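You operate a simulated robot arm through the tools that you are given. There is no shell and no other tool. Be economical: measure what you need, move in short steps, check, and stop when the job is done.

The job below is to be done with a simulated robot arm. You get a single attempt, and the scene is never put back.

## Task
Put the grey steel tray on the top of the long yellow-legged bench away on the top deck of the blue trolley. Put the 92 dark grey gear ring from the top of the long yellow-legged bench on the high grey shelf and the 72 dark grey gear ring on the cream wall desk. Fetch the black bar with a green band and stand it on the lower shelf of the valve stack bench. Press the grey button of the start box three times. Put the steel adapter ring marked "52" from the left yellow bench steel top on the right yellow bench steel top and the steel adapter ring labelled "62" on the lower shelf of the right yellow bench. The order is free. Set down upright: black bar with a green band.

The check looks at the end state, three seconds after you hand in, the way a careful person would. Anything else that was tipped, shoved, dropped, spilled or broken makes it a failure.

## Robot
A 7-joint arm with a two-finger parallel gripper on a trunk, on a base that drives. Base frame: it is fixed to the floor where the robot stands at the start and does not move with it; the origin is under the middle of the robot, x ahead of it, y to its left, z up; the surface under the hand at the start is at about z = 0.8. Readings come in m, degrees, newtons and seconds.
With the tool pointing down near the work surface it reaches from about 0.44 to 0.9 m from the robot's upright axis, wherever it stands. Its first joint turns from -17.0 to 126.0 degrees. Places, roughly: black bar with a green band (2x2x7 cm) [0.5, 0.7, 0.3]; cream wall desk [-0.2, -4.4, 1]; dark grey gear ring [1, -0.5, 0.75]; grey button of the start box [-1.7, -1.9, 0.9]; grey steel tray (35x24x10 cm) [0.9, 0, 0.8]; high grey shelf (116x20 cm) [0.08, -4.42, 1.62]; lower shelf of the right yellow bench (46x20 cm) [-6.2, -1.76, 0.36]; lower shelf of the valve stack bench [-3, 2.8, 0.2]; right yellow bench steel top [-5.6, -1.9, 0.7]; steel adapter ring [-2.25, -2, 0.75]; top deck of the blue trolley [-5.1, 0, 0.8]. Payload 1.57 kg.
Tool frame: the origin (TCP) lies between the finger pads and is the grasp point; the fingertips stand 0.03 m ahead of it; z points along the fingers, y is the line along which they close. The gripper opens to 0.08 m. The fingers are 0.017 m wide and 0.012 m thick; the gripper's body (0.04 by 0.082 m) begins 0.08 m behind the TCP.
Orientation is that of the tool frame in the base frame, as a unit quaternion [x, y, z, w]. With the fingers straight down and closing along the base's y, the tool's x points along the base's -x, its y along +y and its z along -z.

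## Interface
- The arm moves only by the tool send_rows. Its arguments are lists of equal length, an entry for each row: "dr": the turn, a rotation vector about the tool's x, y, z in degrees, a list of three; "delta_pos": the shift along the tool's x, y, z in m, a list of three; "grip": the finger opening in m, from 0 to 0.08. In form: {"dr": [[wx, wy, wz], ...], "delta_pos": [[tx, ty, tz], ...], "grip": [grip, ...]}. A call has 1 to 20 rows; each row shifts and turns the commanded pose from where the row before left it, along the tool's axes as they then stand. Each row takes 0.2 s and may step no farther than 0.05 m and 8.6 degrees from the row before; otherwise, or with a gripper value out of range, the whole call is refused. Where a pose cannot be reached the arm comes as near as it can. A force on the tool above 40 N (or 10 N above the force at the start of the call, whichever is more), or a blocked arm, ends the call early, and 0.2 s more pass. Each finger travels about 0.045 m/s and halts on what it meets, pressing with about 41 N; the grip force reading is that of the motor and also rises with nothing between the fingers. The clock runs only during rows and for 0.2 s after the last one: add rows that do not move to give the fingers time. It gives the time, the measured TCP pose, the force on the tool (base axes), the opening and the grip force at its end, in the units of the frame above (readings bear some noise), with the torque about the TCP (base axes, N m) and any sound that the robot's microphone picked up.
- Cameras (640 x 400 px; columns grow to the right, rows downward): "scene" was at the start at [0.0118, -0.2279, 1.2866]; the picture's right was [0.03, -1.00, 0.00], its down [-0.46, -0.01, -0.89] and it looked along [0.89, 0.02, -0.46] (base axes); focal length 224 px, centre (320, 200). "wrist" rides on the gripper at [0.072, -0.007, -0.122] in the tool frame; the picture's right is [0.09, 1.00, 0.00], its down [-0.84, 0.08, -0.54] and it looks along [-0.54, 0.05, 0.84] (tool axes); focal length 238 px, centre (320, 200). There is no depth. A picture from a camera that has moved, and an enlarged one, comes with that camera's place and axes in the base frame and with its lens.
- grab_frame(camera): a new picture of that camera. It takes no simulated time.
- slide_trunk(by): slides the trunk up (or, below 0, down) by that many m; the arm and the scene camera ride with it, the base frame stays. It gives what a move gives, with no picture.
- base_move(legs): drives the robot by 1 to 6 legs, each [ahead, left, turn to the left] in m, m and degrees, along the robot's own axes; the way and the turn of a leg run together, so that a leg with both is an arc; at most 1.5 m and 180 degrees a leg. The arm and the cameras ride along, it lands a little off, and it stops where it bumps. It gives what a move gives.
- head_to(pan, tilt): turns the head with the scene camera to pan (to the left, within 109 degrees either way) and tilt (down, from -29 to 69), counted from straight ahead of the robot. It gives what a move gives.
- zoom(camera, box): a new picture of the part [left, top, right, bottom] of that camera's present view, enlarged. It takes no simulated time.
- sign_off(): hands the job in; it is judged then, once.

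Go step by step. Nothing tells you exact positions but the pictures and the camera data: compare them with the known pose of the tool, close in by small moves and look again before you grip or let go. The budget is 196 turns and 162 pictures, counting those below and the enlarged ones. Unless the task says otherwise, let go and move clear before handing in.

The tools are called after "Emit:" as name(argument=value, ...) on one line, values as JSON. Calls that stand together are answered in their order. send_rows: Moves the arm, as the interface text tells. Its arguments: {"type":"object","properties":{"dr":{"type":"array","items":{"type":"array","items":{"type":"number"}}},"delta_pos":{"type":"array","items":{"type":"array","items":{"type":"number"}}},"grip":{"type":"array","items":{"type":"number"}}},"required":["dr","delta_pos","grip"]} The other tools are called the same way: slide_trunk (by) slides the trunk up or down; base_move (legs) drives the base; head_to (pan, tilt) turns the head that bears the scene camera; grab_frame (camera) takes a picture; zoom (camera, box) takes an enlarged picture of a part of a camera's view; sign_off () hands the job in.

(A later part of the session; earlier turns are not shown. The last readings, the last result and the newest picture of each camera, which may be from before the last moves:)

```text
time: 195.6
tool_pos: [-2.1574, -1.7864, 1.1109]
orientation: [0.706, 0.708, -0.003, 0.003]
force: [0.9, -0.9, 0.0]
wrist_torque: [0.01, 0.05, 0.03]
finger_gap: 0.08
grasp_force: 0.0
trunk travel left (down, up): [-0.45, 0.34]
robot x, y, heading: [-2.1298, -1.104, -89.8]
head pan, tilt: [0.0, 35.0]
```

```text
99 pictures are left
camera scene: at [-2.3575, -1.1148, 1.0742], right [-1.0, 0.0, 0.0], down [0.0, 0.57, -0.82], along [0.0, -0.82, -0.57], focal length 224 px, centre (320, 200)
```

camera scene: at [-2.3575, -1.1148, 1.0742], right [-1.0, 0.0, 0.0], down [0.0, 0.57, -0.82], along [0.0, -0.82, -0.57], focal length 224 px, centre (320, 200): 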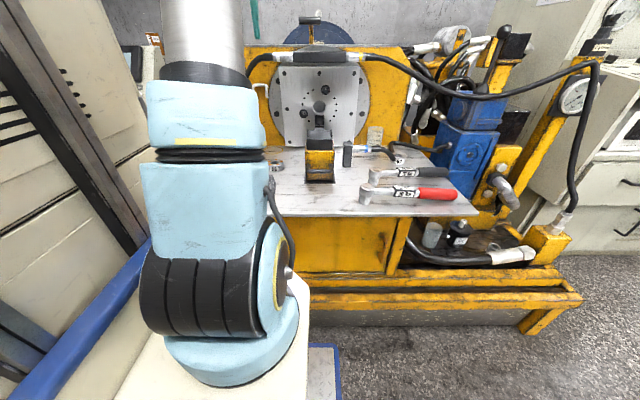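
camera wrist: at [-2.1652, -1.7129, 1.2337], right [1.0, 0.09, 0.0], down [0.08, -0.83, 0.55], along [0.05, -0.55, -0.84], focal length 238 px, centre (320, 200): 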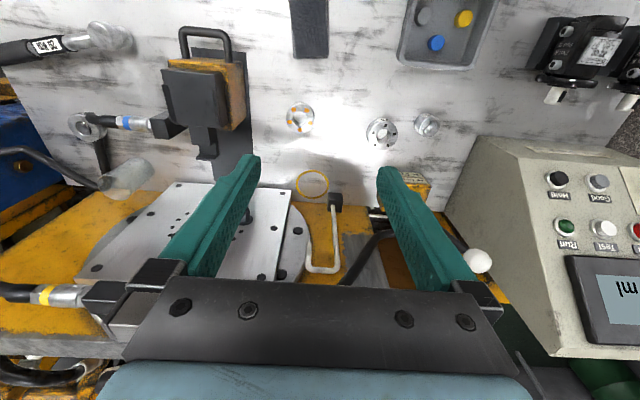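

Ring 52 is confirmed at (-2.197,-1.851). Approaching from above.

Emit:
send_rows(dr=[[0, 0, 0], [0, 0, 0], [0, 0, 0], [0, 0, 0], [0, 0, 0], [0, 0, 0], [0, 0, 0]], delta_pos=[[-0.022, -0.014, 0.035], [-0.022, -0.013, 0.035], [-0.021, -0.013, 0.04], [0, 0, 0.05], [0, 0, 0.05], [0, 0, 0.05], [0, 0, 0]], grip=[0.08, 0.08, 0.08, 0.08, 0.08, 0.08, 0.08])

Emit:
grab_frame(camera="wrist")

```text
time: 197.2
tool_pos: [-2.196, -1.849, 0.8504]
orientation: [0.707, 0.707, -0.003, 0.002]
force: [0.0, -0.4, 0.5]
wrist_torque: [-0.01, -0.03, 0.01]
finger_gap: 0.0801
grasp_force: 0.0
trunk travel left (down, up): [-0.45, 0.34]
robot x, y, heading: [-2.1268, -1.1079, -89.7]
head pan, tilt: [0.0, 35.0]
```

```text
98 pictures are left
camera wrist: at [-2.2033, -1.7777, 0.973], right [1.0, 0.09, 0.0], down [0.08, -0.83, 0.55], along [0.05, -0.55, -0.84], focal length 238 px, centre (320, 200)
```

wrist: 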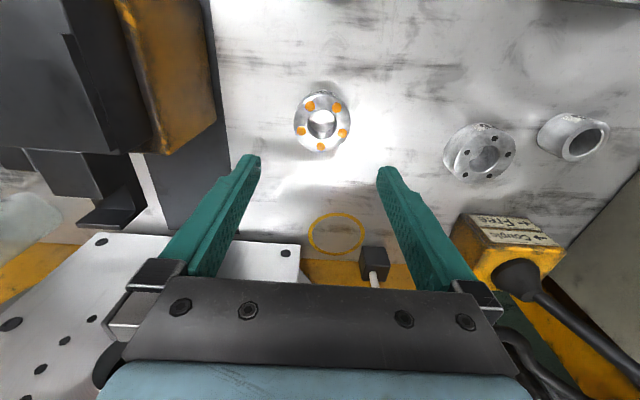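

Emit:
send_rows(dr=[[0, 0, 0], [0, 0, 0], [0, 0, 0], [0, 0, 0]], delta_pos=[[-0.004, 0.001, 0.04], [0, 0, 0.04], [0, 0, 0.03], [0, 0, 0]], grip=[0.08, 0.08, 0.08, 0.08])

Emit:
grab_frame(camera="wrist")

```text
time: 198.2
tool_pos: [-2.1952, -1.8561, 0.7415]
orientation: [0.706, 0.708, -0.003, 0.003]
force: [-0.4, -0.9, 0.4]
wrist_torque: [0.01, -0.01, 0.0]
finger_gap: 0.0801
grasp_force: 0.0
trunk travel left (down, up): [-0.45, 0.34]
robot x, y, heading: [-2.1277, -1.1072, -89.9]
head pan, tilt: [0.0, 35.0]
```

```text
97 pictures are left
camera wrist: at [-2.2032, -1.7831, 0.8638], right [1.0, 0.09, 0.0], down [0.08, -0.83, 0.55], along [0.05, -0.55, -0.84], focal length 238 px, centre (320, 200)
```

wrist: 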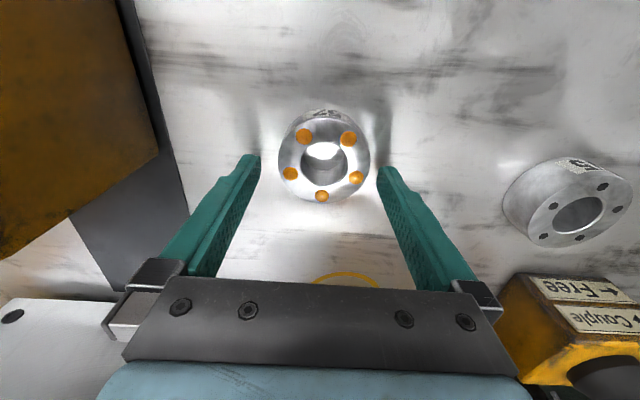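

Emit:
send_rows(dr=[[0, 0, 0], [0, 0, 0], [0, 0, 0], [0, 0, 0], [0, 0, 0], [0, 0, 0], [0, 0, 0], [0, 0, 0], [0, 0, 0]], delta_pos=[[0.003, 0.003, 0], [0, 0, 0.008], [0, 0, 0.004], [0, 0, 0.002], [0, 0, 0.002], [0, 0, 0.002], [0, 0, 0.002], [0, 0, 0.002], [0, 0, 0.002]], grip=[0.08, 0.08, 0.08, 0.08, 0.08, 0.08, 0.08, 0.08, 0.08])

Emit:
grab_frame(camera="wrist")

```text
time: 199.5
tool_pos: [-2.1936, -1.8542, 0.7297]
orientation: [0.706, 0.708, -0.003, 0.003]
force: [-2.5, 11.1, 20.7]
wrist_torque: [0.53, -0.14, 0.1]
finger_gap: 0.0799
grasp_force: 0.1
trunk travel left (down, up): [-0.45, 0.34]
robot x, y, heading: [-2.1269, -1.1041, -89.9]
head pan, tilt: [0.0, 35.0]
stopped in row 6: the force on the tool passed its limit at 43 N (the readings are from after the stop); the commanded pose is now the measured one
```

```text
96 pictures are left
camera wrist: at [-2.2006, -1.7811, 0.8521], right [1.0, 0.09, 0.0], down [0.08, -0.83, 0.55], along [0.05, -0.55, -0.84], focal length 238 px, centre (320, 200)
```

wrist: 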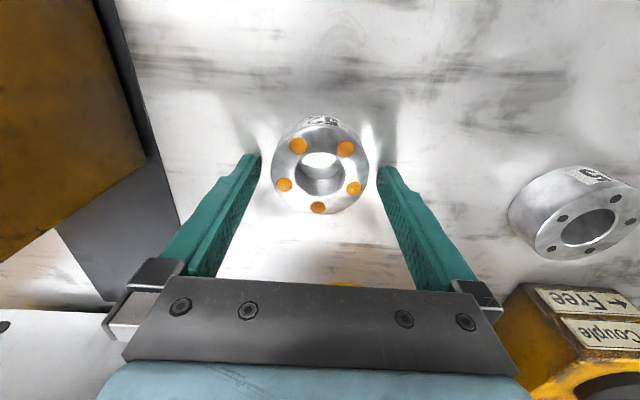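

Emit:
send_rows(dr=[[0, 0, 0], [0, 0, 0], [0, 0, 0], [0, 0, 0], [0, 0, 0]], delta_pos=[[0, 0, -0.003], [0, 0, 0], [0, 0, 0], [0, 0, 0], [0, 0, 0]], grip=[0.08, 0.045, 0.045, 0.045, 0.045])

Emit:
send_rows(dr=[[0, 0, 0], [0, 0, 0], [0, 0, 0], [0, 0, 0], [0, 0, 0], [0, 0, 0], [0, 0, 0], [0, 0, 0], [0, 0, 0], [0, 0, 0], [0, 0, 0]], delta_pos=[[0, 0, -0.01], [0, 0, -0.03], [0, 0, -0.04], [0, 0, -0.04], [0, 0, -0.04], [0, 0, -0.05], [0, 0, -0.05], [0.03, 0, -0.03], [0.04, 0, -0.03], [0.03, 0, -0.02], [0, 0, 0]], grip=[0.045, 0.045, 0.045, 0.045, 0.045, 0.045, 0.045, 0.045, 0.045, 0.045, 0.045])

Emit:
grab_frame(camera="wrist")

```text
time: 200.7
tool_pos: [-2.1947, -1.8548, 0.7295]
orientation: [0.706, 0.709, -0.002, 0.002]
force: [-0.2, -0.9, 0.7]
wrist_torque: [-0.01, -0.01, -0.01]
finger_gap: 0.0596
grasp_force: 39.2
trunk travel left (down, up): [-0.45, 0.34]
robot x, y, heading: [-2.1294, -1.1063, -90.1]
head pan, tilt: [0.0, 35.0]
```

```text
time: 203.1
tool_pos: [-2.1967, -1.7523, 1.0729]
orientation: [0.707, 0.708, -0.004, 0.004]
force: [-0.5, -1.2, -4.0]
wrist_torque: [-0.02, -0.01, 0.02]
finger_gap: 0.0596
grasp_force: 41.1
trunk travel left (down, up): [-0.45, 0.34]
robot x, y, heading: [-2.125, -1.107, -89.8]
head pan, tilt: [0.0, 35.0]
```

```text
95 pictures are left
camera wrist: at [-2.2037, -1.6794, 1.1947], right [1.0, 0.09, 0.0], down [0.08, -0.83, 0.55], along [0.05, -0.55, -0.84], focal length 238 px, centre (320, 200)
```

wrist: 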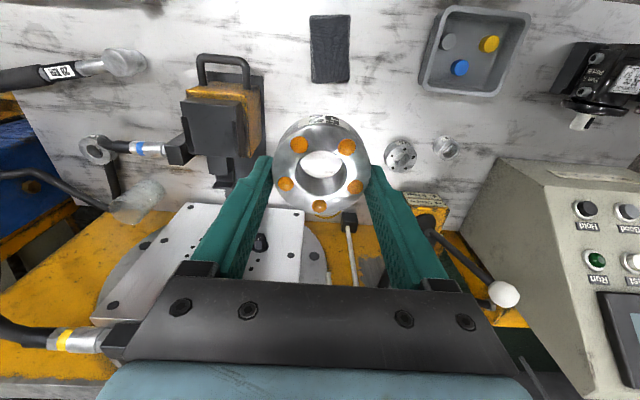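

Ring 52 is held. I'll drive right, toward the right yellow bench, with a look midway.

Emit:
base_move(legs=[[-0.25, 0, 0], [0, -1.4, 0]])

Emit:
head_to(pan=-60, tilt=20)

Emit:
grab_frame(camera="scene")

```text
time: 210.7
tool_pos: [-3.5134, -1.5109, 1.0724]
orientation: [0.727, 0.686, -0.002, 0.002]
force: [0.4, 0.3, -4.2]
wrist_torque: [-0.03, -0.01, -0.02]
finger_gap: 0.0592
grasp_force: 41.0
trunk travel left (down, up): [-0.45, 0.34]
robot x, y, heading: [-3.4066, -0.8741, -93.4]
head pan, tilt: [0.0, 35.0]
stopped in leg 2: the robot was blocked; the commanded pose is now the measured one
```

```text
time: 212.0
tool_pos: [-3.5143, -1.5132, 1.0723]
orientation: [0.728, 0.686, -0.002, 0.002]
force: [-0.8, -0.7, -4.1]
wrist_torque: [-0.01, 0.01, 0.03]
finger_gap: 0.059
grasp_force: 40.6
trunk travel left (down, up): [-0.45, 0.34]
robot x, y, heading: [-3.4073, -0.8708, -93.2]
head pan, tilt: [-60.0, 20.0]
```

```text
94 pictures are left
camera scene: at [-3.7128, -0.8198, 1.098], right [-0.45, 0.89, 0.0], down [0.31, 0.15, -0.94], along [-0.84, -0.42, -0.34], focal length 224 px, centre (320, 200)
```

scene: 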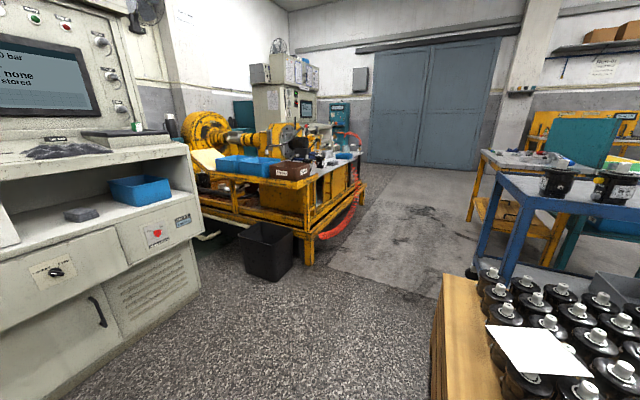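

A crate on the right blocked me. I'll move forward into the corridor's middle, correct heading and continue right.

Emit:
base_move(legs=[[0.22, 0.05, 3.2], [0, -1.1, 0]])

Emit:
grab_frame(camera="scene")

```text
time: 219.0
tool_pos: [-4.5276, -1.7538, 1.0724]
orientation: [0.699, 0.715, -0.003, 0.003]
force: [-0.3, 0.8, -3.4]
wrist_torque: [-0.05, 0.0, 0.03]
finger_gap: 0.0589
grasp_force: 40.6
trunk travel left (down, up): [-0.45, 0.34]
robot x, y, heading: [-4.4754, -1.1081, -88.6]
head pan, tilt: [-60.0, 20.0]
```

```text
93 pictures are left
camera scene: at [-4.7846, -1.0814, 1.098], right [-0.52, 0.85, 0.0], down [0.29, 0.18, -0.94], along [-0.8, -0.49, -0.34], focal length 224 px, centre (320, 200)
```

scene: 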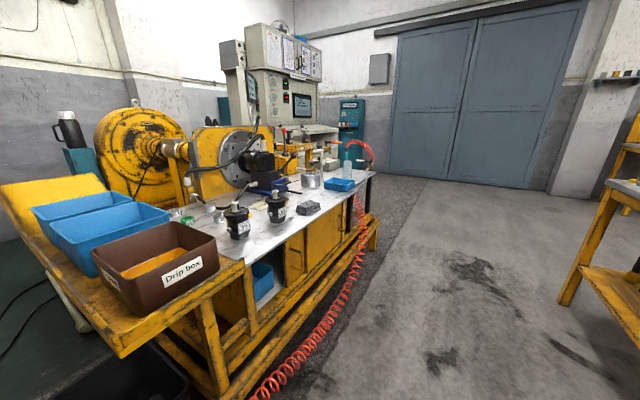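

The right bench's steel top spans x≈-5.2 to -6.3, with a red hose hanging along its front. I'll drive to x≈-5.6, keeping clear of the hose.

Emit:
base_move(legs=[[-0.06, -1.1, -1.4]])

Emit:
head_to(pan=-15, tilt=38)

Emit:
grab_frame(camera="scene")

Emit:
grab_frame(camera="wrist")

```text
time: 224.6
tool_pos: [-5.6376, -1.7038, 1.0713]
orientation: [0.71, 0.704, -0.002, 0.002]
force: [-0.1, 0.2, -4.0]
wrist_torque: [0.0, 0.0, 0.02]
finger_gap: 0.0589
grasp_force: 41.3
trunk travel left (down, up): [-0.45, 0.34]
robot x, y, heading: [-5.5615, -1.0552, -90.4]
head pan, tilt: [-60.0, 20.0]
```

```text
time: 225.7
tool_pos: [-5.6381, -1.7039, 1.072]
orientation: [0.709, 0.705, -0.003, 0.002]
force: [-0.6, -0.6, -3.1]
wrist_torque: [-0.03, 0.0, 0.03]
finger_gap: 0.0589
grasp_force: 41.3
trunk travel left (down, up): [-0.45, 0.34]
robot x, y, heading: [-5.5628, -1.0609, -90.2]
head pan, tilt: [-15.0, 38.0]
```

```text
92 pictures are left
camera scene: at [-5.8151, -1.0597, 1.0696], right [-0.96, 0.27, 0.0], down [0.16, 0.59, -0.79], along [-0.21, -0.76, -0.62], focal length 224 px, centre (320, 200)
```

scene: 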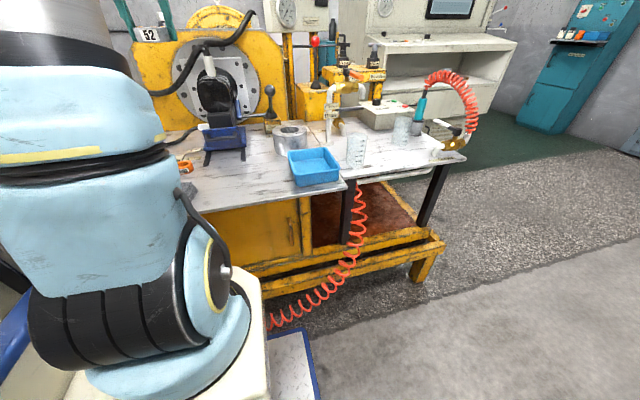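

```text
91 pictures are left
camera wrist: at [-5.6441, -1.631, 1.1941], right [1.0, 0.09, 0.0], down [0.07, -0.83, 0.55], along [0.05, -0.55, -0.84], focal length 238 px, centre (320, 200)
```

wrist: 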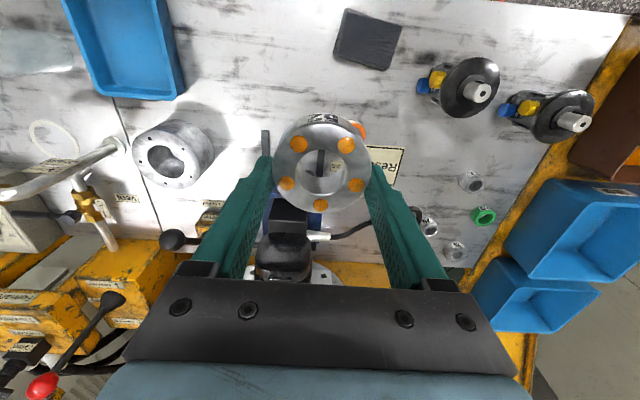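

The steel top is free between the blue tray and the dark mat, around (-5.75,-1.69). I'll move the ring there and lower it.

Emit:
send_rows(dr=[[0, 0, 0], [0, 0, 0], [0, 0, 0], [0, 0, 0], [0, 0, 0], [0, 0, 0], [0, 0, 0], [0, 0, 0]], delta_pos=[[0, -0.037, 0.02], [0, -0.037, 0.02], [0, -0.037, 0.02], [0, 0, 0.04], [0, 0, 0.04], [0, 0, 0.04], [0, 0, 0.04], [0, 0, 0]], grip=[0.045, 0.045, 0.045, 0.045, 0.045, 0.045, 0.045, 0.045])

Emit:
grab_frame(camera="wrist")

```text
time: 227.5
tool_pos: [-5.7489, -1.7013, 0.8512]
orientation: [0.709, 0.705, -0.003, 0.003]
force: [-0.7, 0.1, -3.1]
wrist_torque: [-0.05, -0.02, 0.01]
finger_gap: 0.0587
grasp_force: 40.8
trunk travel left (down, up): [-0.45, 0.34]
robot x, y, heading: [-5.5654, -1.0575, -90.2]
head pan, tilt: [-15.0, 38.0]
```

```text
90 pictures are left
camera wrist: at [-5.7555, -1.6285, 0.9733], right [1.0, 0.09, 0.0], down [0.07, -0.83, 0.55], along [0.05, -0.55, -0.84], focal length 238 px, centre (320, 200)
```

wrist: 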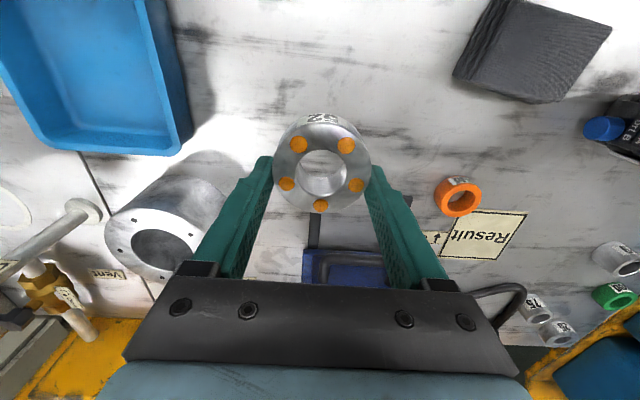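

Emit:
send_rows(dr=[[0, 0, 0], [0, 0, 0], [0, 0, 0], [0, 0, 0], [0, 0, 0], [0, 0, 0], [0, 0, 0], [0, 0, 0], [0, 0, 0], [0, 0, 0], [0, 0, 0]], delta_pos=[[0.015, 0.02, 0.02], [0, 0, 0.04], [0, 0, 0.04], [0, 0, 0.006], [0, 0, 0.003], [0, 0, 0.003], [0, 0, 0.003], [0, 0, 0.003], [0, 0, 0.003], [0, 0, 0.003], [0, 0, 0.003]], grip=[0.045, 0.045, 0.045, 0.045, 0.045, 0.045, 0.045, 0.045, 0.045, 0.045, 0.045])

Emit:
send_rows(dr=[[0, 0, 0], [0, 0, 0], [0, 0, 0], [0, 0, 0], [0, 0, 0], [0, 0, 0], [0, 0, 0], [0, 0, 0], [0, 0, 0], [0, 0, 0]], delta_pos=[[0, 0, 0], [0, 0, 0], [0, 0, 0], [0, 0, -0.02], [0, 0, -0.04], [0, 0, -0.05], [0, 0, -0.05], [0, 0, -0.05], [0, 0, -0.05], [0, 0, 0]], grip=[0.075, 0.075, 0.075, 0.075, 0.075, 0.075, 0.075, 0.075, 0.075, 0.075])

Emit:
grab_frame(camera="wrist")

```text
time: 229.9
tool_pos: [-5.7304, -1.6903, 0.7293]
orientation: [0.709, 0.705, -0.004, 0.004]
force: [-0.2, 8.4, 23.8]
wrist_torque: [0.79, -0.39, 0.15]
finger_gap: 0.0586
grasp_force: 41.0
trunk travel left (down, up): [-0.45, 0.34]
robot x, y, heading: [-5.5636, -1.0616, -90.1]
head pan, tilt: [-15.0, 38.0]
stopped in row 11: the force on the tool passed its limit at 47 N (the readings are from after the stop); the commanded pose is now the measured one
```

```text
time: 230.6
tool_pos: [-5.7339, -1.691, 0.7309]
orientation: [0.711, 0.704, -0.005, 0.003]
force: [-9.7, 9.1, 20.3]
wrist_torque: [0.48, -0.5, 0.47]
finger_gap: 0.0665
grasp_force: 0.1
trunk travel left (down, up): [-0.45, 0.34]
robot x, y, heading: [-5.5671, -1.056, -90.4]
head pan, tilt: [-15.0, 38.0]
stopped in row 3: the force on the tool passed its limit at 41 N (the readings are from after the stop); the commanded pose is now the measured one
```

```text
89 pictures are left
camera wrist: at [-5.738, -1.6172, 0.8521], right [1.0, 0.08, 0.0], down [0.07, -0.83, 0.55], along [0.04, -0.55, -0.83], focal length 238 px, centre (320, 200)
```

wrist: 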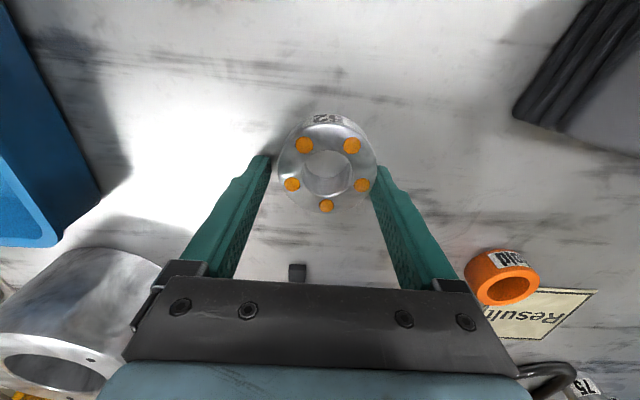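

The ring is on the bench; the release tripped on contact force. I'll open fully and rise.

Emit:
send_rows(dr=[[0, 0, 0], [0, 0, 0], [0, 0, 0], [0, 0, 0], [0, 0, 0], [0, 0, 0], [0, 0, 0], [0, 0, 0], [0, 0, 0]], delta_pos=[[0, 0.002, -0.003], [0, 0, 0], [0, 0, -0.02], [0, 0, -0.04], [0, 0, -0.05], [0, 0, -0.05], [0, 0, -0.05], [0, 0, -0.05], [0, 0, 0]], grip=[0.08, 0.08, 0.08, 0.08, 0.08, 0.08, 0.08, 0.08, 0.08])

Emit:
grab_frame(camera="wrist")

Emit:
zoom(camera="scene", box=[240, 110, 480, 300])

```text
time: 232.6
tool_pos: [-5.7281, -1.6879, 0.9925]
orientation: [0.71, 0.704, -0.004, 0.004]
force: [-0.1, 0.1, -0.1]
wrist_torque: [0.0, 0.0, -0.02]
finger_gap: 0.0798
grasp_force: 0.0
trunk travel left (down, up): [-0.45, 0.34]
robot x, y, heading: [-5.5632, -1.0556, -90.2]
head pan, tilt: [-15.0, 38.0]
```

```text
88 pictures are left
camera wrist: at [-5.7341, -1.615, 1.1148], right [1.0, 0.08, 0.0], down [0.07, -0.83, 0.55], along [0.04, -0.55, -0.83], focal length 238 px, centre (320, 200)
```

wrist: 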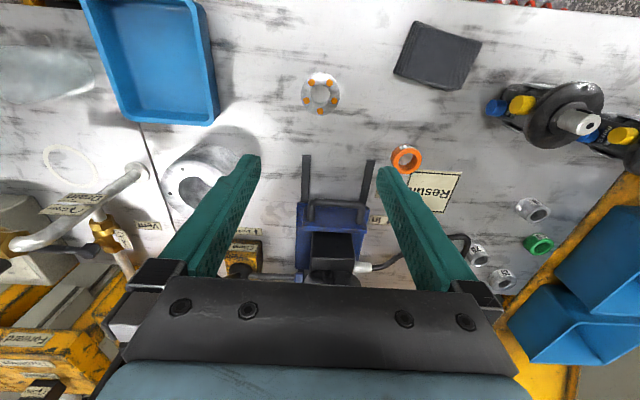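

```text
2.11 times, centred on (360, 205) of scene
camera zoom: at [-5.8152, -1.0594, 1.0696], right [-0.96, 0.27, 0.0], down [0.16, 0.59, -0.79], along [-0.21, -0.76, -0.62], focal length 471 px, centre (236, 190)
```

zoom: 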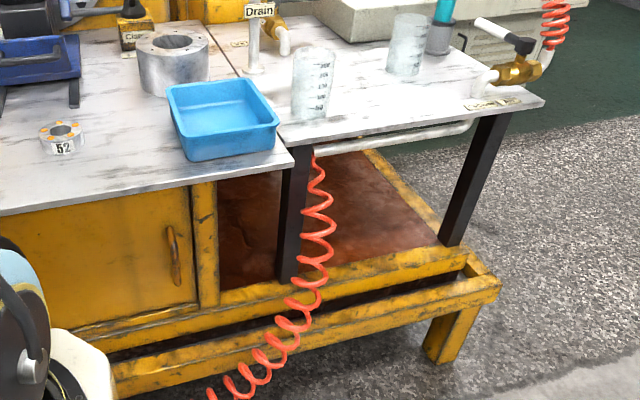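

Ring 52 is in place. Lower shelf: the dark-red pan between the black legs, center about (-6.28,-1.70). Now I'll fetch ring 62: retract the arm and drive back to the left bench.

Emit:
send_rows(dr=[[0, 0, 0], [0, 0, 0], [0, 0, 0], [0, 0, 0]], delta_pos=[[0.03, 0.02, -0.03], [0.035, 0.02, -0.03], [0.035, 0.02, -0.02], [0, 0, 0]], grip=[0.08, 0.08, 0.08, 0.08])

Emit:
base_move(legs=[[-0.03, 1.2, 0.2], [0, 1.0, 0], [-0.12, 0.5, 0], [0, 0.3, 0]])

Emit:
head_to(pan=0, tilt=35)

Emit:
grab_frame(camera="scene")

```text
refused: row 2 steps farther than a row can; nothing moved
```

```text
time: 235.8
tool_pos: [-5.1828, -1.689, 0.9951]
orientation: [0.699, 0.715, -0.006, 0.005]
force: [-0.7, 0.2, -0.1]
wrist_torque: [0.01, 0.0, -0.01]
finger_gap: 0.0801
grasp_force: 0.1
trunk travel left (down, up): [-0.45, 0.34]
robot x, y, heading: [-5.037, -1.05, -88.8]
head pan, tilt: [-15.0, 38.0]
stopped in leg 1: the robot was blocked; the commanded pose is now the measured one
```

```text
time: 236.6
tool_pos: [-5.1846, -1.6889, 0.9949]
orientation: [0.699, 0.715, -0.006, 0.006]
force: [-0.4, 0.2, 0.8]
wrist_torque: [0.01, -0.01, 0.04]
finger_gap: 0.0798
grasp_force: 0.2
trunk travel left (down, up): [-0.45, 0.34]
robot x, y, heading: [-5.0395, -1.0506, -88.9]
head pan, tilt: [0.0, 35.0]
```

```text
86 pictures are left
camera scene: at [-5.2669, -1.0658, 1.0742], right [-1.0, -0.02, 0.0], down [-0.01, 0.57, -0.82], along [0.02, -0.82, -0.57], focal length 224 px, centre (320, 200)
```

scene: 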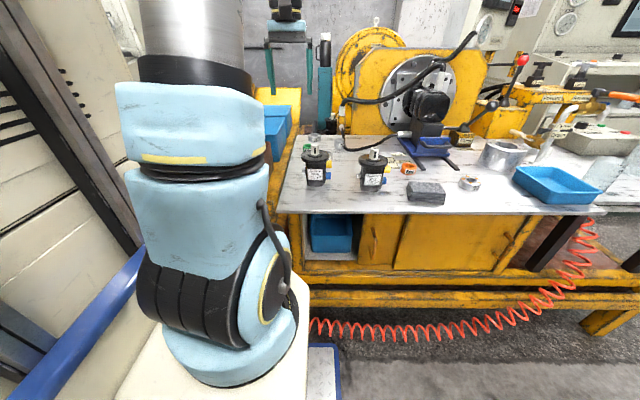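

The base was blocked (the crate's corner, on my left-rear) since I was 5 cm too far back. I'll retract the arm, go forward 7 cm, then continue.

Emit:
send_rows(dr=[[0, 0, 0], [0, 0, 0], [0, 0, 0], [0, 0, 0], [0, 0, 0]], delta_pos=[[0, 0, -0.045], [0.03, 0.02, -0.02], [0.035, 0.02, -0.02], [0.035, 0.02, -0.02], [0, 0, 0]], grip=[0.08, 0.08, 0.08, 0.08, 0.08])

Emit:
base_move(legs=[[0.075, -0.02, -1.1], [0, 0.5, 0]])

```text
time: 237.8
tool_pos: [-5.1276, -1.583, 1.0977]
orientation: [0.7, 0.714, -0.006, 0.005]
force: [-0.5, 0.4, 0.5]
wrist_torque: [0.01, -0.04, 0.02]
finger_gap: 0.0799
grasp_force: 0.1
trunk travel left (down, up): [-0.45, 0.34]
robot x, y, heading: [-5.0336, -1.0545, -88.9]
head pan, tilt: [0.0, 35.0]
```

```text
time: 241.4
tool_pos: [-4.6649, -1.6595, 1.0985]
orientation: [0.709, 0.705, -0.006, 0.005]
force: [-0.4, 0.4, 0.6]
wrist_torque: [-0.02, -0.03, -0.01]
finger_gap: 0.0799
grasp_force: 0.2
trunk travel left (down, up): [-0.45, 0.34]
robot x, y, heading: [-4.5555, -1.1302, -90.6]
head pan, tilt: [0.0, 35.0]
```

Emit:
base_move(legs=[[0, 1.22, 0.6], [-0.2, 0, 0], [0, 0.7, 0]])

Emit:
grab_frame(camera="scene")

```text
time: 251.9
tool_pos: [-2.803, -1.5053, 1.0979]
orientation: [0.718, 0.696, -0.006, 0.005]
force: [0.8, 0.2, 0.0]
wrist_torque: [0.0, 0.02, 0.0]
finger_gap: 0.0802
grasp_force: 0.0
trunk travel left (down, up): [-0.45, 0.34]
robot x, y, heading: [-2.6865, -0.9814, -91.8]
head pan, tilt: [0.0, 35.0]
```

```text
85 pictures are left
camera scene: at [-2.9134, -0.9824, 1.0742], right [-1.0, 0.03, 0.0], down [0.02, 0.57, -0.82], along [-0.03, -0.82, -0.57], focal length 224 px, centre (320, 200)
```

scene: 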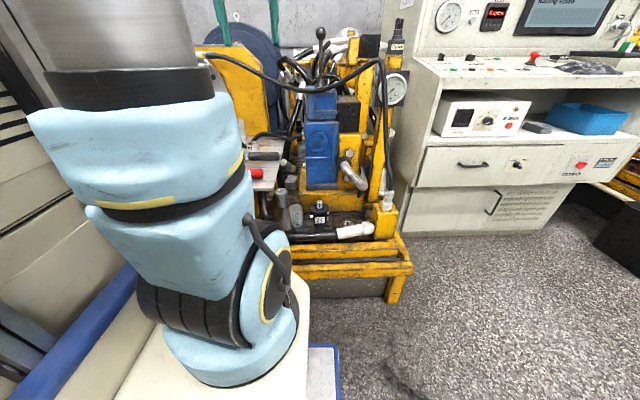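

I'll come alongside ring 62 and examine the overhead hose with the wrist camera.

Emit:
base_move(legs=[[0.1, 0.12, 1.8]])

Emit:
grab_frame(camera="wrist")

Emit:
grab_frame(camera="scene")

```text
time: 253.3
tool_pos: [-2.6728, -1.6128, 1.0981]
orientation: [0.707, 0.707, -0.005, 0.004]
force: [-0.9, 0.2, -0.2]
wrist_torque: [-0.01, 0.02, 0.02]
finger_gap: 0.08
grasp_force: 0.1
trunk travel left (down, up): [-0.45, 0.34]
robot x, y, heading: [-2.567, -1.0837, -90.4]
head pan, tilt: [0.0, 35.0]
```

```text
84 pictures are left
camera wrist: at [-2.6788, -1.538, 1.2197], right [1.0, 0.09, 0.0], down [0.08, -0.83, 0.56], along [0.05, -0.55, -0.83], focal length 238 px, centre (320, 200)
```

wrist: 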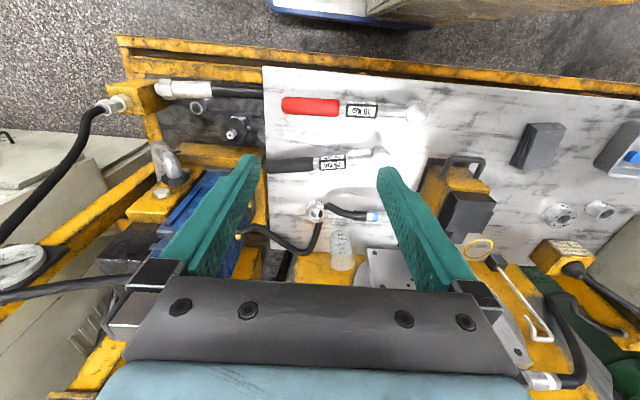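

```text
83 pictures are left
camera scene: at [-2.7994, -1.0911, 1.0742], right [-1.0, 0.0, 0.0], down [0.0, 0.57, -0.82], along [0.0, -0.82, -0.57], focal length 224 px, centre (320, 200)
```

scene: 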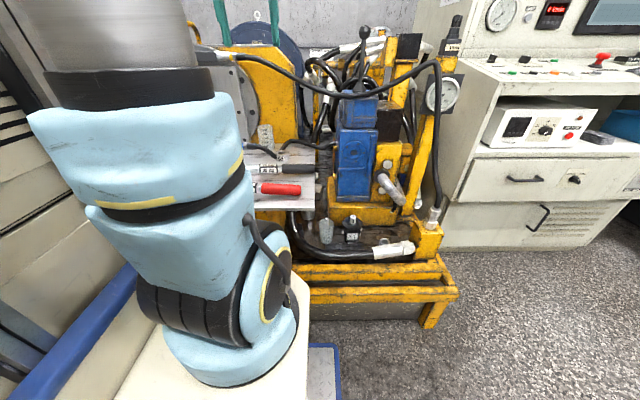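

Emit:
zoom(camera="wrist", box=[230, 130, 400, 280])

Emit:
zoom(camera="scene", box=[200, 40, 360, 240])

```text
2.67 times, centred on (315, 205) of wrist
camera zoom: at [-2.6788, -1.538, 1.2197], right [1.0, 0.09, 0.0], down [0.08, -0.83, 0.56], along [0.05, -0.55, -0.83], focal length 636 px, centre (333, 187)
```

zoom: 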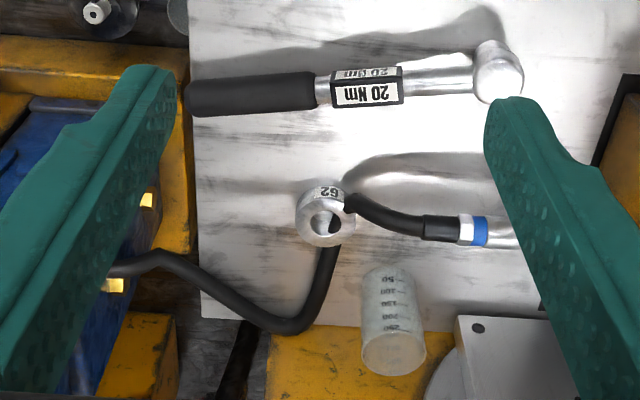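

```text
2.00 times, centred on (280, 140) of scene
camera zoom: at [-2.7994, -1.0911, 1.0742], right [-1.0, 0.0, 0.0], down [0.0, 0.57, -0.82], along [0.0, -0.82, -0.57], focal length 448 px, centre (400, 320)
```

zoom: 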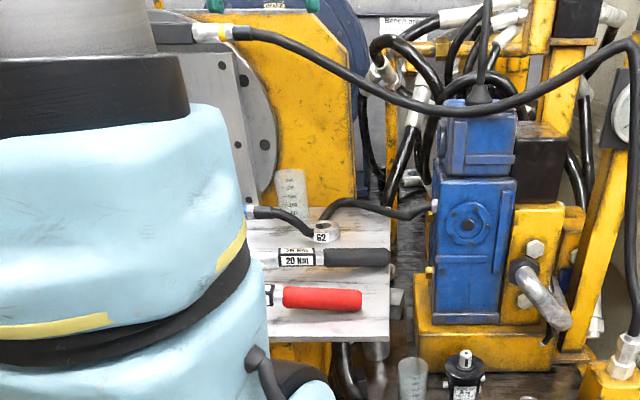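

Emit:
zoom(camera="wrist", box=[290, 165, 350, 205])

Emit:
zoom(camera="scene", box=[250, 130, 320, 174])

Emit:
zoom(camera="wrist", box=[295, 190, 345, 225])

```text
10.00 times, centred on (320, 185) of wrist
camera zoom: at [-2.6788, -1.538, 1.2197], right [1.0, 0.09, 0.0], down [0.08, -0.83, 0.56], along [0.05, -0.55, -0.83], focal length 2384 px, centre (320, 350)
```

zoom: 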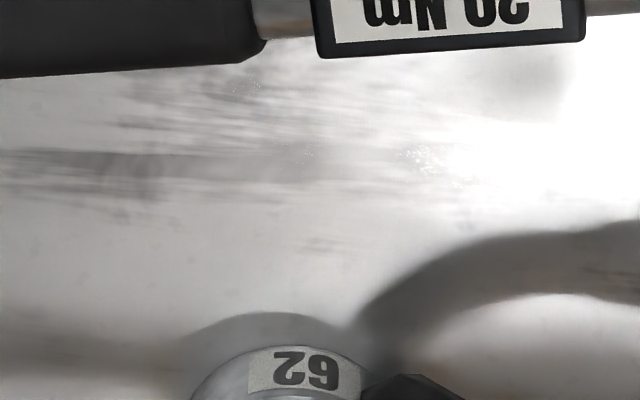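

```text
9.09 times, centred on (285, 152) of scene
camera zoom: at [-2.7994, -1.0911, 1.0742], right [-1.0, 0.0, 0.0], down [0.0, 0.57, -0.82], along [0.0, -0.82, -0.57], focal length 2035 px, centre (638, 636)
```

zoom: 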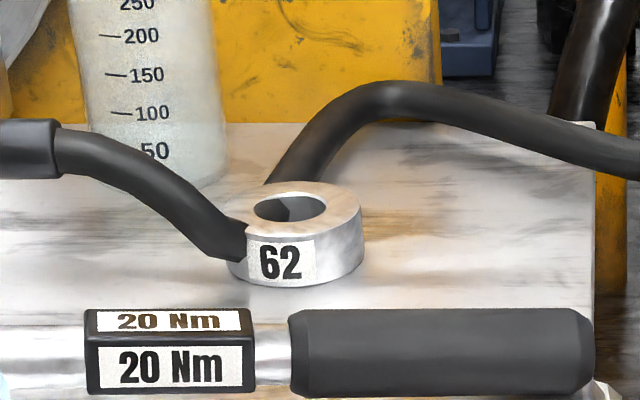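

```text
11.43 times, centred on (320, 208) of wrist
camera zoom: at [-2.6788, -1.538, 1.2197], right [1.0, 0.09, 0.0], down [0.08, -0.83, 0.56], along [0.05, -0.55, -0.83], focal length 2724 px, centre (320, 114)
```

zoom: 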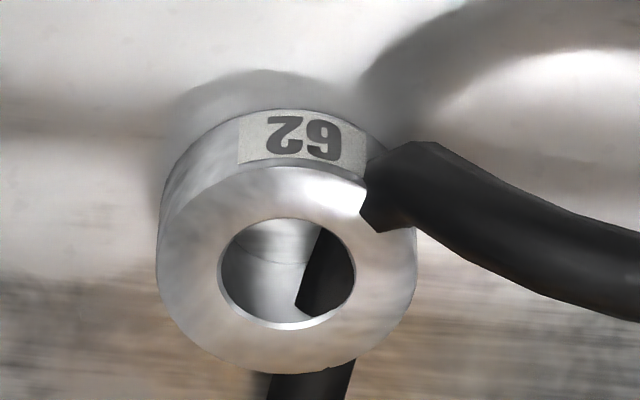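

The small hose visually brushes ring 62 on two sides, so I'll grip with the hand yawed 30° to avoid it. Edge in, yaw, and look again.

Emit:
base_move(legs=[[0.05, 0, 0.4]])

Emit:
send_rows(dr=[[0, 0, 7.5], [0, 0, 7.5], [0, 0, 7.5], [0, 0, 7.5], [0, 0, 0], [0, 0, 0], [0, 0, 0], [0, 0, 0], [0, 0, 0]], delta_pos=[[0, 0, 0], [0, 0, 0], [0, 0, 0], [0, 0, 0], [-0.029, 0.02, 0.033], [-0.029, 0.02, 0.033], [-0.029, 0.02, 0.033], [-0.029, 0.02, 0.033], [0, 0, 0]], grip=[0.08, 0.08, 0.08, 0.08, 0.08, 0.08, 0.08, 0.08, 0.08])

Emit:
grab_frame(camera="wrist")

Emit:
grab_frame(camera="scene")

```text
time: 254.2
tool_pos: [-2.6695, -1.662, 1.0981]
orientation: [0.706, 0.708, -0.007, 0.005]
force: [0.8, -0.4, 0.0]
wrist_torque: [0.0, 0.0, 0.0]
finger_gap: 0.0797
grasp_force: 0.1
trunk travel left (down, up): [-0.45, 0.34]
robot x, y, heading: [-2.5715, -1.1315, -89.6]
head pan, tilt: [0.0, 35.0]
```

```text
time: 256.2
tool_pos: [-2.6564, -1.8032, 0.9674]
orientation: [0.865, 0.502, -0.005, 0.007]
force: [-1.1, 0.1, -0.3]
wrist_torque: [0.01, 0.0, 0.02]
finger_gap: 0.0799
grasp_force: 0.1
trunk travel left (down, up): [-0.45, 0.34]
robot x, y, heading: [-2.5688, -1.1316, -89.8]
head pan, tilt: [0.0, 35.0]
```

```text
77 pictures are left
camera wrist: at [-2.6265, -1.7356, 1.089], right [0.91, -0.41, 0.01], down [-0.35, -0.76, 0.56], along [-0.22, -0.51, -0.83], focal length 238 px, centre (320, 200)
```

wrist: 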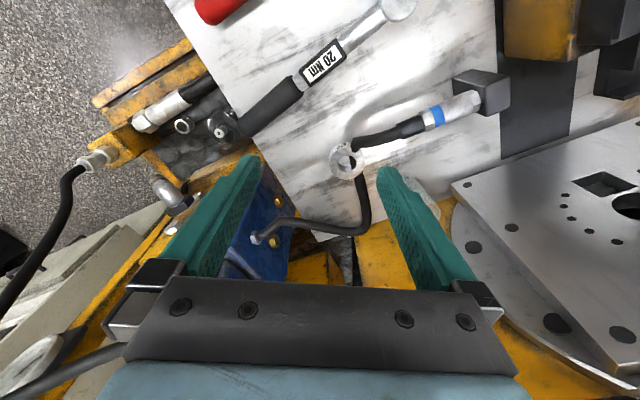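

```text
76 pictures are left
camera scene: at [-2.7994, -1.1424, 1.0742], right [-1.0, 0.0, 0.0], down [0.0, 0.57, -0.82], along [0.0, -0.82, -0.57], focal length 224 px, centre (320, 200)
```

scene: 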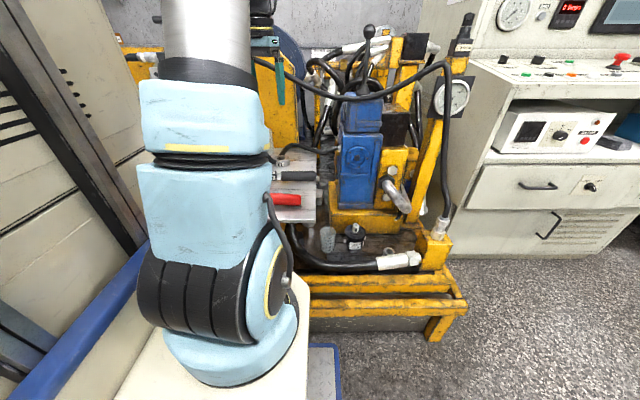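

Ring 62 sits at (-2.652,-1.911); the hand will fit between the hose legs. Moving above it.

Emit:
send_rows(dr=[[0, 0, 0], [0, 0, 0], [0, 0, 0], [0, 0, 0], [0, 0, 0]], delta_pos=[[-0.023, 0.0144, 0.03], [-0.023, 0.0144, 0.03], [-0.023, 0.0144, 0.03], [-0.0225, 0.0143, 0.03], [0, 0, 0]], grip=[0.08, 0.08, 0.08, 0.08, 0.08])

Emit:
grab_frame(camera="wrist")

Emit:
zoom(camera="scene", box=[220, 20, 380, 180])

```text
time: 257.4
tool_pos: [-2.6508, -1.9147, 0.8493]
orientation: [0.865, 0.502, -0.006, 0.007]
force: [0.9, 0.8, -1.2]
wrist_torque: [-0.02, 0.04, 0.01]
finger_gap: 0.0799
grasp_force: 0.1
trunk travel left (down, up): [-0.45, 0.34]
robot x, y, heading: [-2.5677, -1.131, -89.7]
head pan, tilt: [0.0, 35.0]
```

```text
75 pictures are left
camera wrist: at [-2.6213, -1.8477, 0.9707], right [0.91, -0.41, 0.01], down [-0.35, -0.76, 0.55], along [-0.23, -0.51, -0.83], focal length 238 px, centre (320, 200)
```

wrist: 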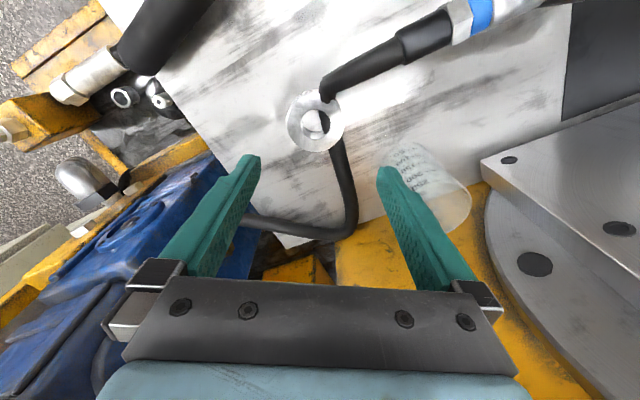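

```text
2.50 times, centred on (300, 100) of scene
camera zoom: at [-2.7994, -1.1425, 1.0742], right [-1.0, 0.0, 0.0], down [0.0, 0.57, -0.82], along [0.0, -0.82, -0.57], focal length 560 px, centre (370, 450)
```

zoom: 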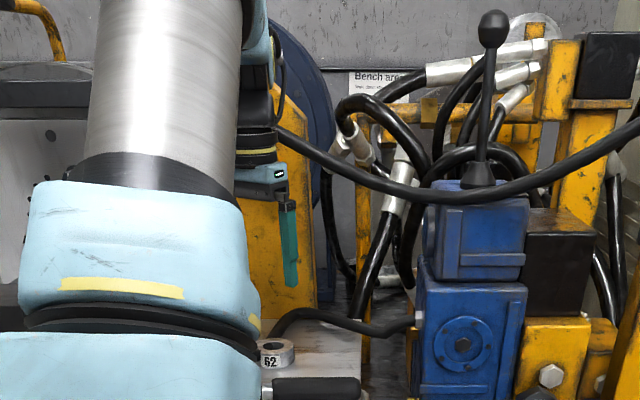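

Emit:
send_rows(dr=[[0, 0, 0], [0, 0, 0], [0, 0, 0], [0, 0, 0]], delta_pos=[[0.0037, -0.005, 0.035], [0, 0, 0.035], [0, 0, 0.032], [0, 0, 0]], grip=[0.08, 0.08, 0.08, 0.08])

Emit:
grab_frame(camera="wrist")

```text
time: 258.4
tool_pos: [-2.6536, -1.9105, 0.7474]
orientation: [0.865, 0.502, -0.005, 0.007]
force: [-0.4, -0.2, 0.8]
wrist_torque: [0.03, 0.0, -0.01]
finger_gap: 0.0801
grasp_force: 0.0
trunk travel left (down, up): [-0.45, 0.34]
robot x, y, heading: [-2.5712, -1.1299, -89.7]
head pan, tilt: [0.0, 35.0]
```

```text
73 pictures are left
camera wrist: at [-2.6239, -1.8437, 0.869], right [0.91, -0.41, 0.01], down [-0.35, -0.76, 0.56], along [-0.23, -0.51, -0.83], focal length 238 px, centre (320, 200)
```

wrist: 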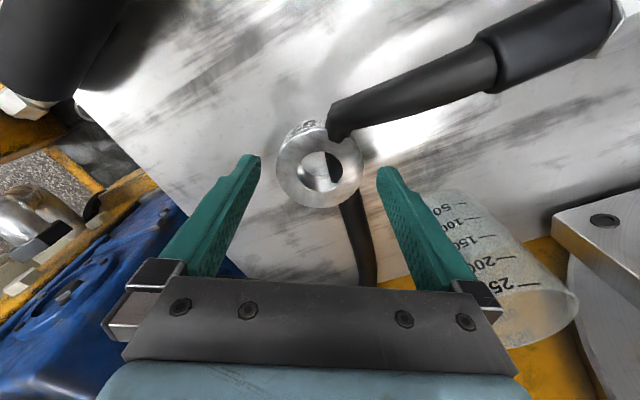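

Emit:
send_rows(dr=[[0, 0, 0], [0, 0, 0], [0, 0, 0], [0, 0, 0], [0, 0, 0], [0, 0, 0], [0, 0, 0], [0, 0, 0]], delta_pos=[[0, 0, 0.008], [0, 0, 0.006], [0, 0, 0], [0, 0, 0], [0, 0, 0], [0, 0, 0], [0, 0, 0], [0, 0, 0]], grip=[0.08, 0.08, 0.08, 0.045, 0.045, 0.045, 0.045, 0.045])

Emit:
send_rows(dr=[[0, 0, 0], [0, 0, 0], [0, 0, 0], [0, 0, 0]], delta_pos=[[0, 0, -0.01], [0, 0, -0.03], [0, 0, -0.04], [0, 0, 0]], grip=[0.045, 0.045, 0.045, 0.045])

Emit:
grab_frame(camera="wrist")

```text
time: 260.2
tool_pos: [-2.6533, -1.9119, 0.7324]
orientation: [0.865, 0.502, -0.005, 0.007]
force: [-0.6, -0.1, 0.8]
wrist_torque: [0.08, 0.08, 0.04]
finger_gap: 0.0587
grasp_force: 41.5
trunk travel left (down, up): [-0.45, 0.34]
robot x, y, heading: [-2.5705, -1.1341, -89.7]
head pan, tilt: [0.0, 35.0]
```

```text
time: 261.2
tool_pos: [-2.6557, -1.9102, 0.8148]
orientation: [0.865, 0.502, -0.005, 0.007]
force: [0.2, -0.6, -3.1]
wrist_torque: [-0.01, 0.01, -0.05]
finger_gap: 0.0585
grasp_force: 41.2
trunk travel left (down, up): [-0.45, 0.34]
robot x, y, heading: [-2.5654, -1.1321, -90.0]
head pan, tilt: [0.0, 35.0]
```

```text
72 pictures are left
camera wrist: at [-2.6253, -1.8431, 0.9364], right [0.91, -0.41, 0.01], down [-0.35, -0.76, 0.55], along [-0.22, -0.51, -0.83], focal length 238 px, centre (320, 200)
```

wrist: 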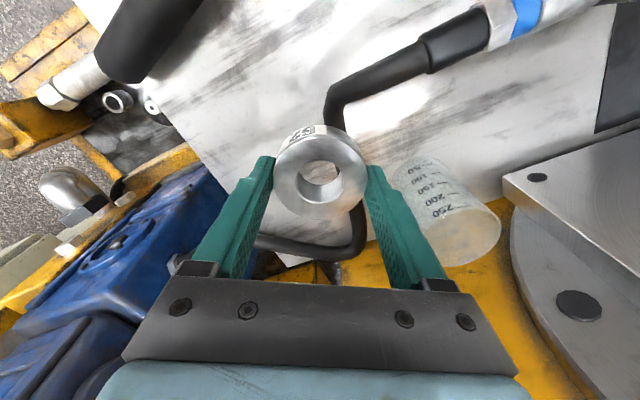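

Ring 62 lifted free without disturbing the hose. I'll withdraw, un-yaw, and move to a free front spot on this bench (≈(-2.33,-1.65)) to regrasp with tilt.

Emit:
send_rows(dr=[[0, 0, 0], [0, 0, 0], [0, 0, 0], [0, 0, 0], [0, 0, 0], [0, 0, -7.5], [0, 0, -7.5], [0, 0, -7.5], [0, 0, -7.5], [0, 0, 0]], delta_pos=[[0.034, -0.02, -0.02], [0.034, -0.02, -0.02], [0.034, -0.02, -0.02], [0.034, -0.02, -0.02], [0.034, -0.02, -0.02], [0, 0, -0.02], [0, 0, -0.02], [0, 0, -0.02], [0, 0, -0.01], [0, 0, 0]], grip=[0.045, 0.045, 0.045, 0.045, 0.045, 0.045, 0.045, 0.045, 0.045, 0.045])

Emit:
base_move(legs=[[-0.09, 0.32, 0]])

Emit:
grab_frame(camera="wrist")

```text
time: 263.4
tool_pos: [-2.6567, -1.7109, 0.9797]
orientation: [0.705, 0.709, -0.007, 0.004]
force: [0.4, 0.5, -3.6]
wrist_torque: [-0.04, -0.01, -0.02]
finger_gap: 0.0586
grasp_force: 41.0
trunk travel left (down, up): [-0.45, 0.34]
robot x, y, heading: [-2.5708, -1.1357, -90.0]
head pan, tilt: [0.0, 35.0]
```

```text
time: 265.6
tool_pos: [-2.3358, -1.6221, 0.9806]
orientation: [0.703, 0.711, -0.006, 0.005]
force: [0.3, -0.1, -3.7]
wrist_torque: [0.02, -0.04, 0.01]
finger_gap: 0.059
grasp_force: 40.4
trunk travel left (down, up): [-0.45, 0.34]
robot x, y, heading: [-2.2543, -1.0454, -89.6]
head pan, tilt: [0.0, 35.0]
```

```text
71 pictures are left
camera wrist: at [-2.3429, -1.5472, 1.1024], right [0.99, 0.1, 0.0], down [0.09, -0.83, 0.56], along [0.05, -0.55, -0.83], focal length 238 px, centre (320, 200)
```

wrist: 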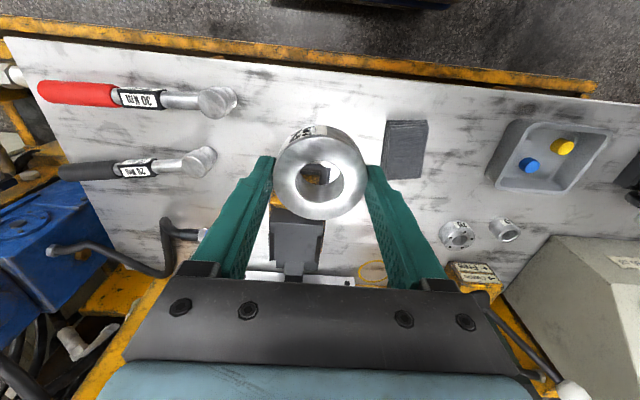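

Emit:
send_rows(dr=[[0, 0, 0], [0, 0, 0], [0, 0, 0], [0, 0, 0], [0, 0, 0], [0, 0, 0], [0, 0, 0], [0, 0, 0], [0, 0, 0], [0, 0, 0], [0, 0, 0], [0, 0, 0], [0, 0, 0], [0, 0, 0]], delta_pos=[[-0.033, 0.015, 0], [0, 0, 0.04], [0, 0, 0.045], [0, 0, 0.05], [0, 0, 0.05], [0, 0, 0.045], [0, 0, 0.008], [0, 0, 0.003], [0, 0, 0.003], [0, 0, 0.003], [0, 0, 0.003], [0, 0, 0.002], [0, 0, 0.002], [0, 0, 0.002]], grip=[0.045, 0.045, 0.045, 0.045, 0.045, 0.045, 0.045, 0.045, 0.045, 0.045, 0.045, 0.045, 0.045, 0.045])

Emit:
grab_frame(camera="wrist")

```text
time: 268.5
tool_pos: [-2.3197, -1.6577, 0.7298]
orientation: [0.704, 0.711, -0.008, 0.007]
force: [-1.6, 7.8, 22.5]
wrist_torque: [0.65, -0.54, 0.22]
finger_gap: 0.0586
grasp_force: 41.5
trunk travel left (down, up): [-0.45, 0.34]
robot x, y, heading: [-2.2548, -1.0458, -89.2]
head pan, tilt: [0.0, 35.0]
stopped in row 14: the force on the tool passed its limit at 45 N (the readings are from after the stop); the commanded pose is now the measured one
```

```text
70 pictures are left
camera wrist: at [-2.3271, -1.5837, 0.8514], right [0.99, 0.1, 0.0], down [0.09, -0.82, 0.56], along [0.05, -0.56, -0.83], focal length 238 px, centre (320, 200)
```

wrist: 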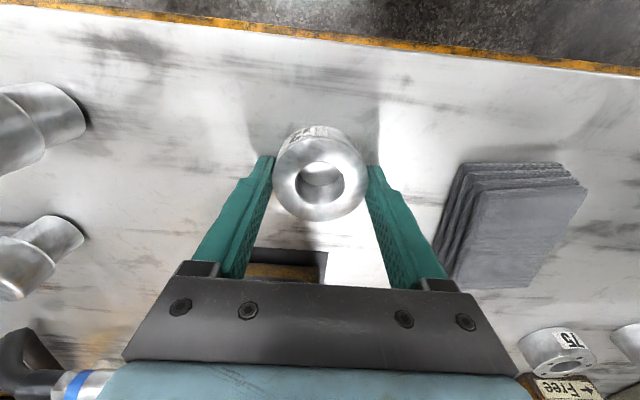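

Emit:
send_rows(dr=[[0, 0, 0], [0, 0, 0], [0, 0, 0], [0, 0, 0], [0, 0, 0], [0, 0, 0], [0, -8.5, 0], [0, -8.5, 0], [0, -8.5, 0], [0, -8.5, 0], [0, -8, 0], [0, 0, 0], [0, 0, 0], [0, 0, 0], [0, 0, 0]], delta_pos=[[0, 0, -0.002], [0, 0, 0], [0, 0, 0], [0, 0, 0], [0, 0, -0.03], [0, 0, -0.04], [0, 0, 0], [0, 0, 0], [0, 0, 0], [0, 0, 0], [0, 0, 0], [0.0112, 0, -0.0103], [0.018, 0, 0.0197], [0.018, 0, 0.0197], [0, 0, 0]], grip=[0.055, 0.08, 0.08, 0.08, 0.08, 0.08, 0.08, 0.08, 0.08, 0.08, 0.08, 0.08, 0.08, 0.08, 0.08])

Emit:
grab_frame(camera="wrist")

```text
time: 271.7
tool_pos: [-2.3325, -1.6294, 0.7481]
orientation: [0.678, 0.676, -0.218, 0.188]
force: [1.8, 0.9, 0.7]
wrist_torque: [0.01, -0.05, 0.07]
finger_gap: 0.08
grasp_force: 0.1
out of reach, approached as far as the arm can: row 10, 11
trunk travel left (down, up): [-0.45, 0.34]
robot x, y, heading: [-2.2525, -1.0407, -89.6]
head pan, tilt: [0.0, 35.0]
```

```text
69 pictures are left
camera wrist: at [-2.3351, -1.5036, 0.8118], right [0.99, 0.06, -0.09], down [0.11, -0.4, 0.91], along [0.02, -0.91, -0.41], focal length 238 px, centre (320, 200)
```

wrist: 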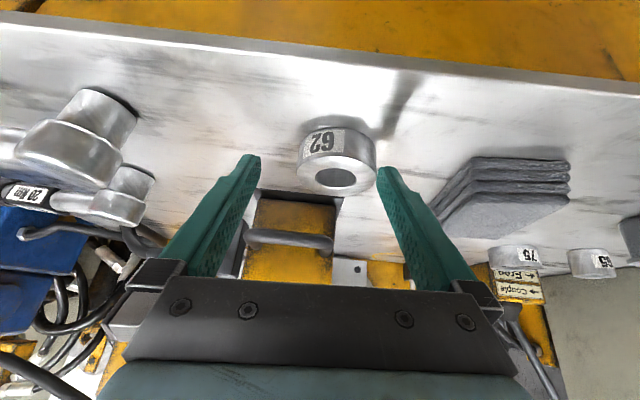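

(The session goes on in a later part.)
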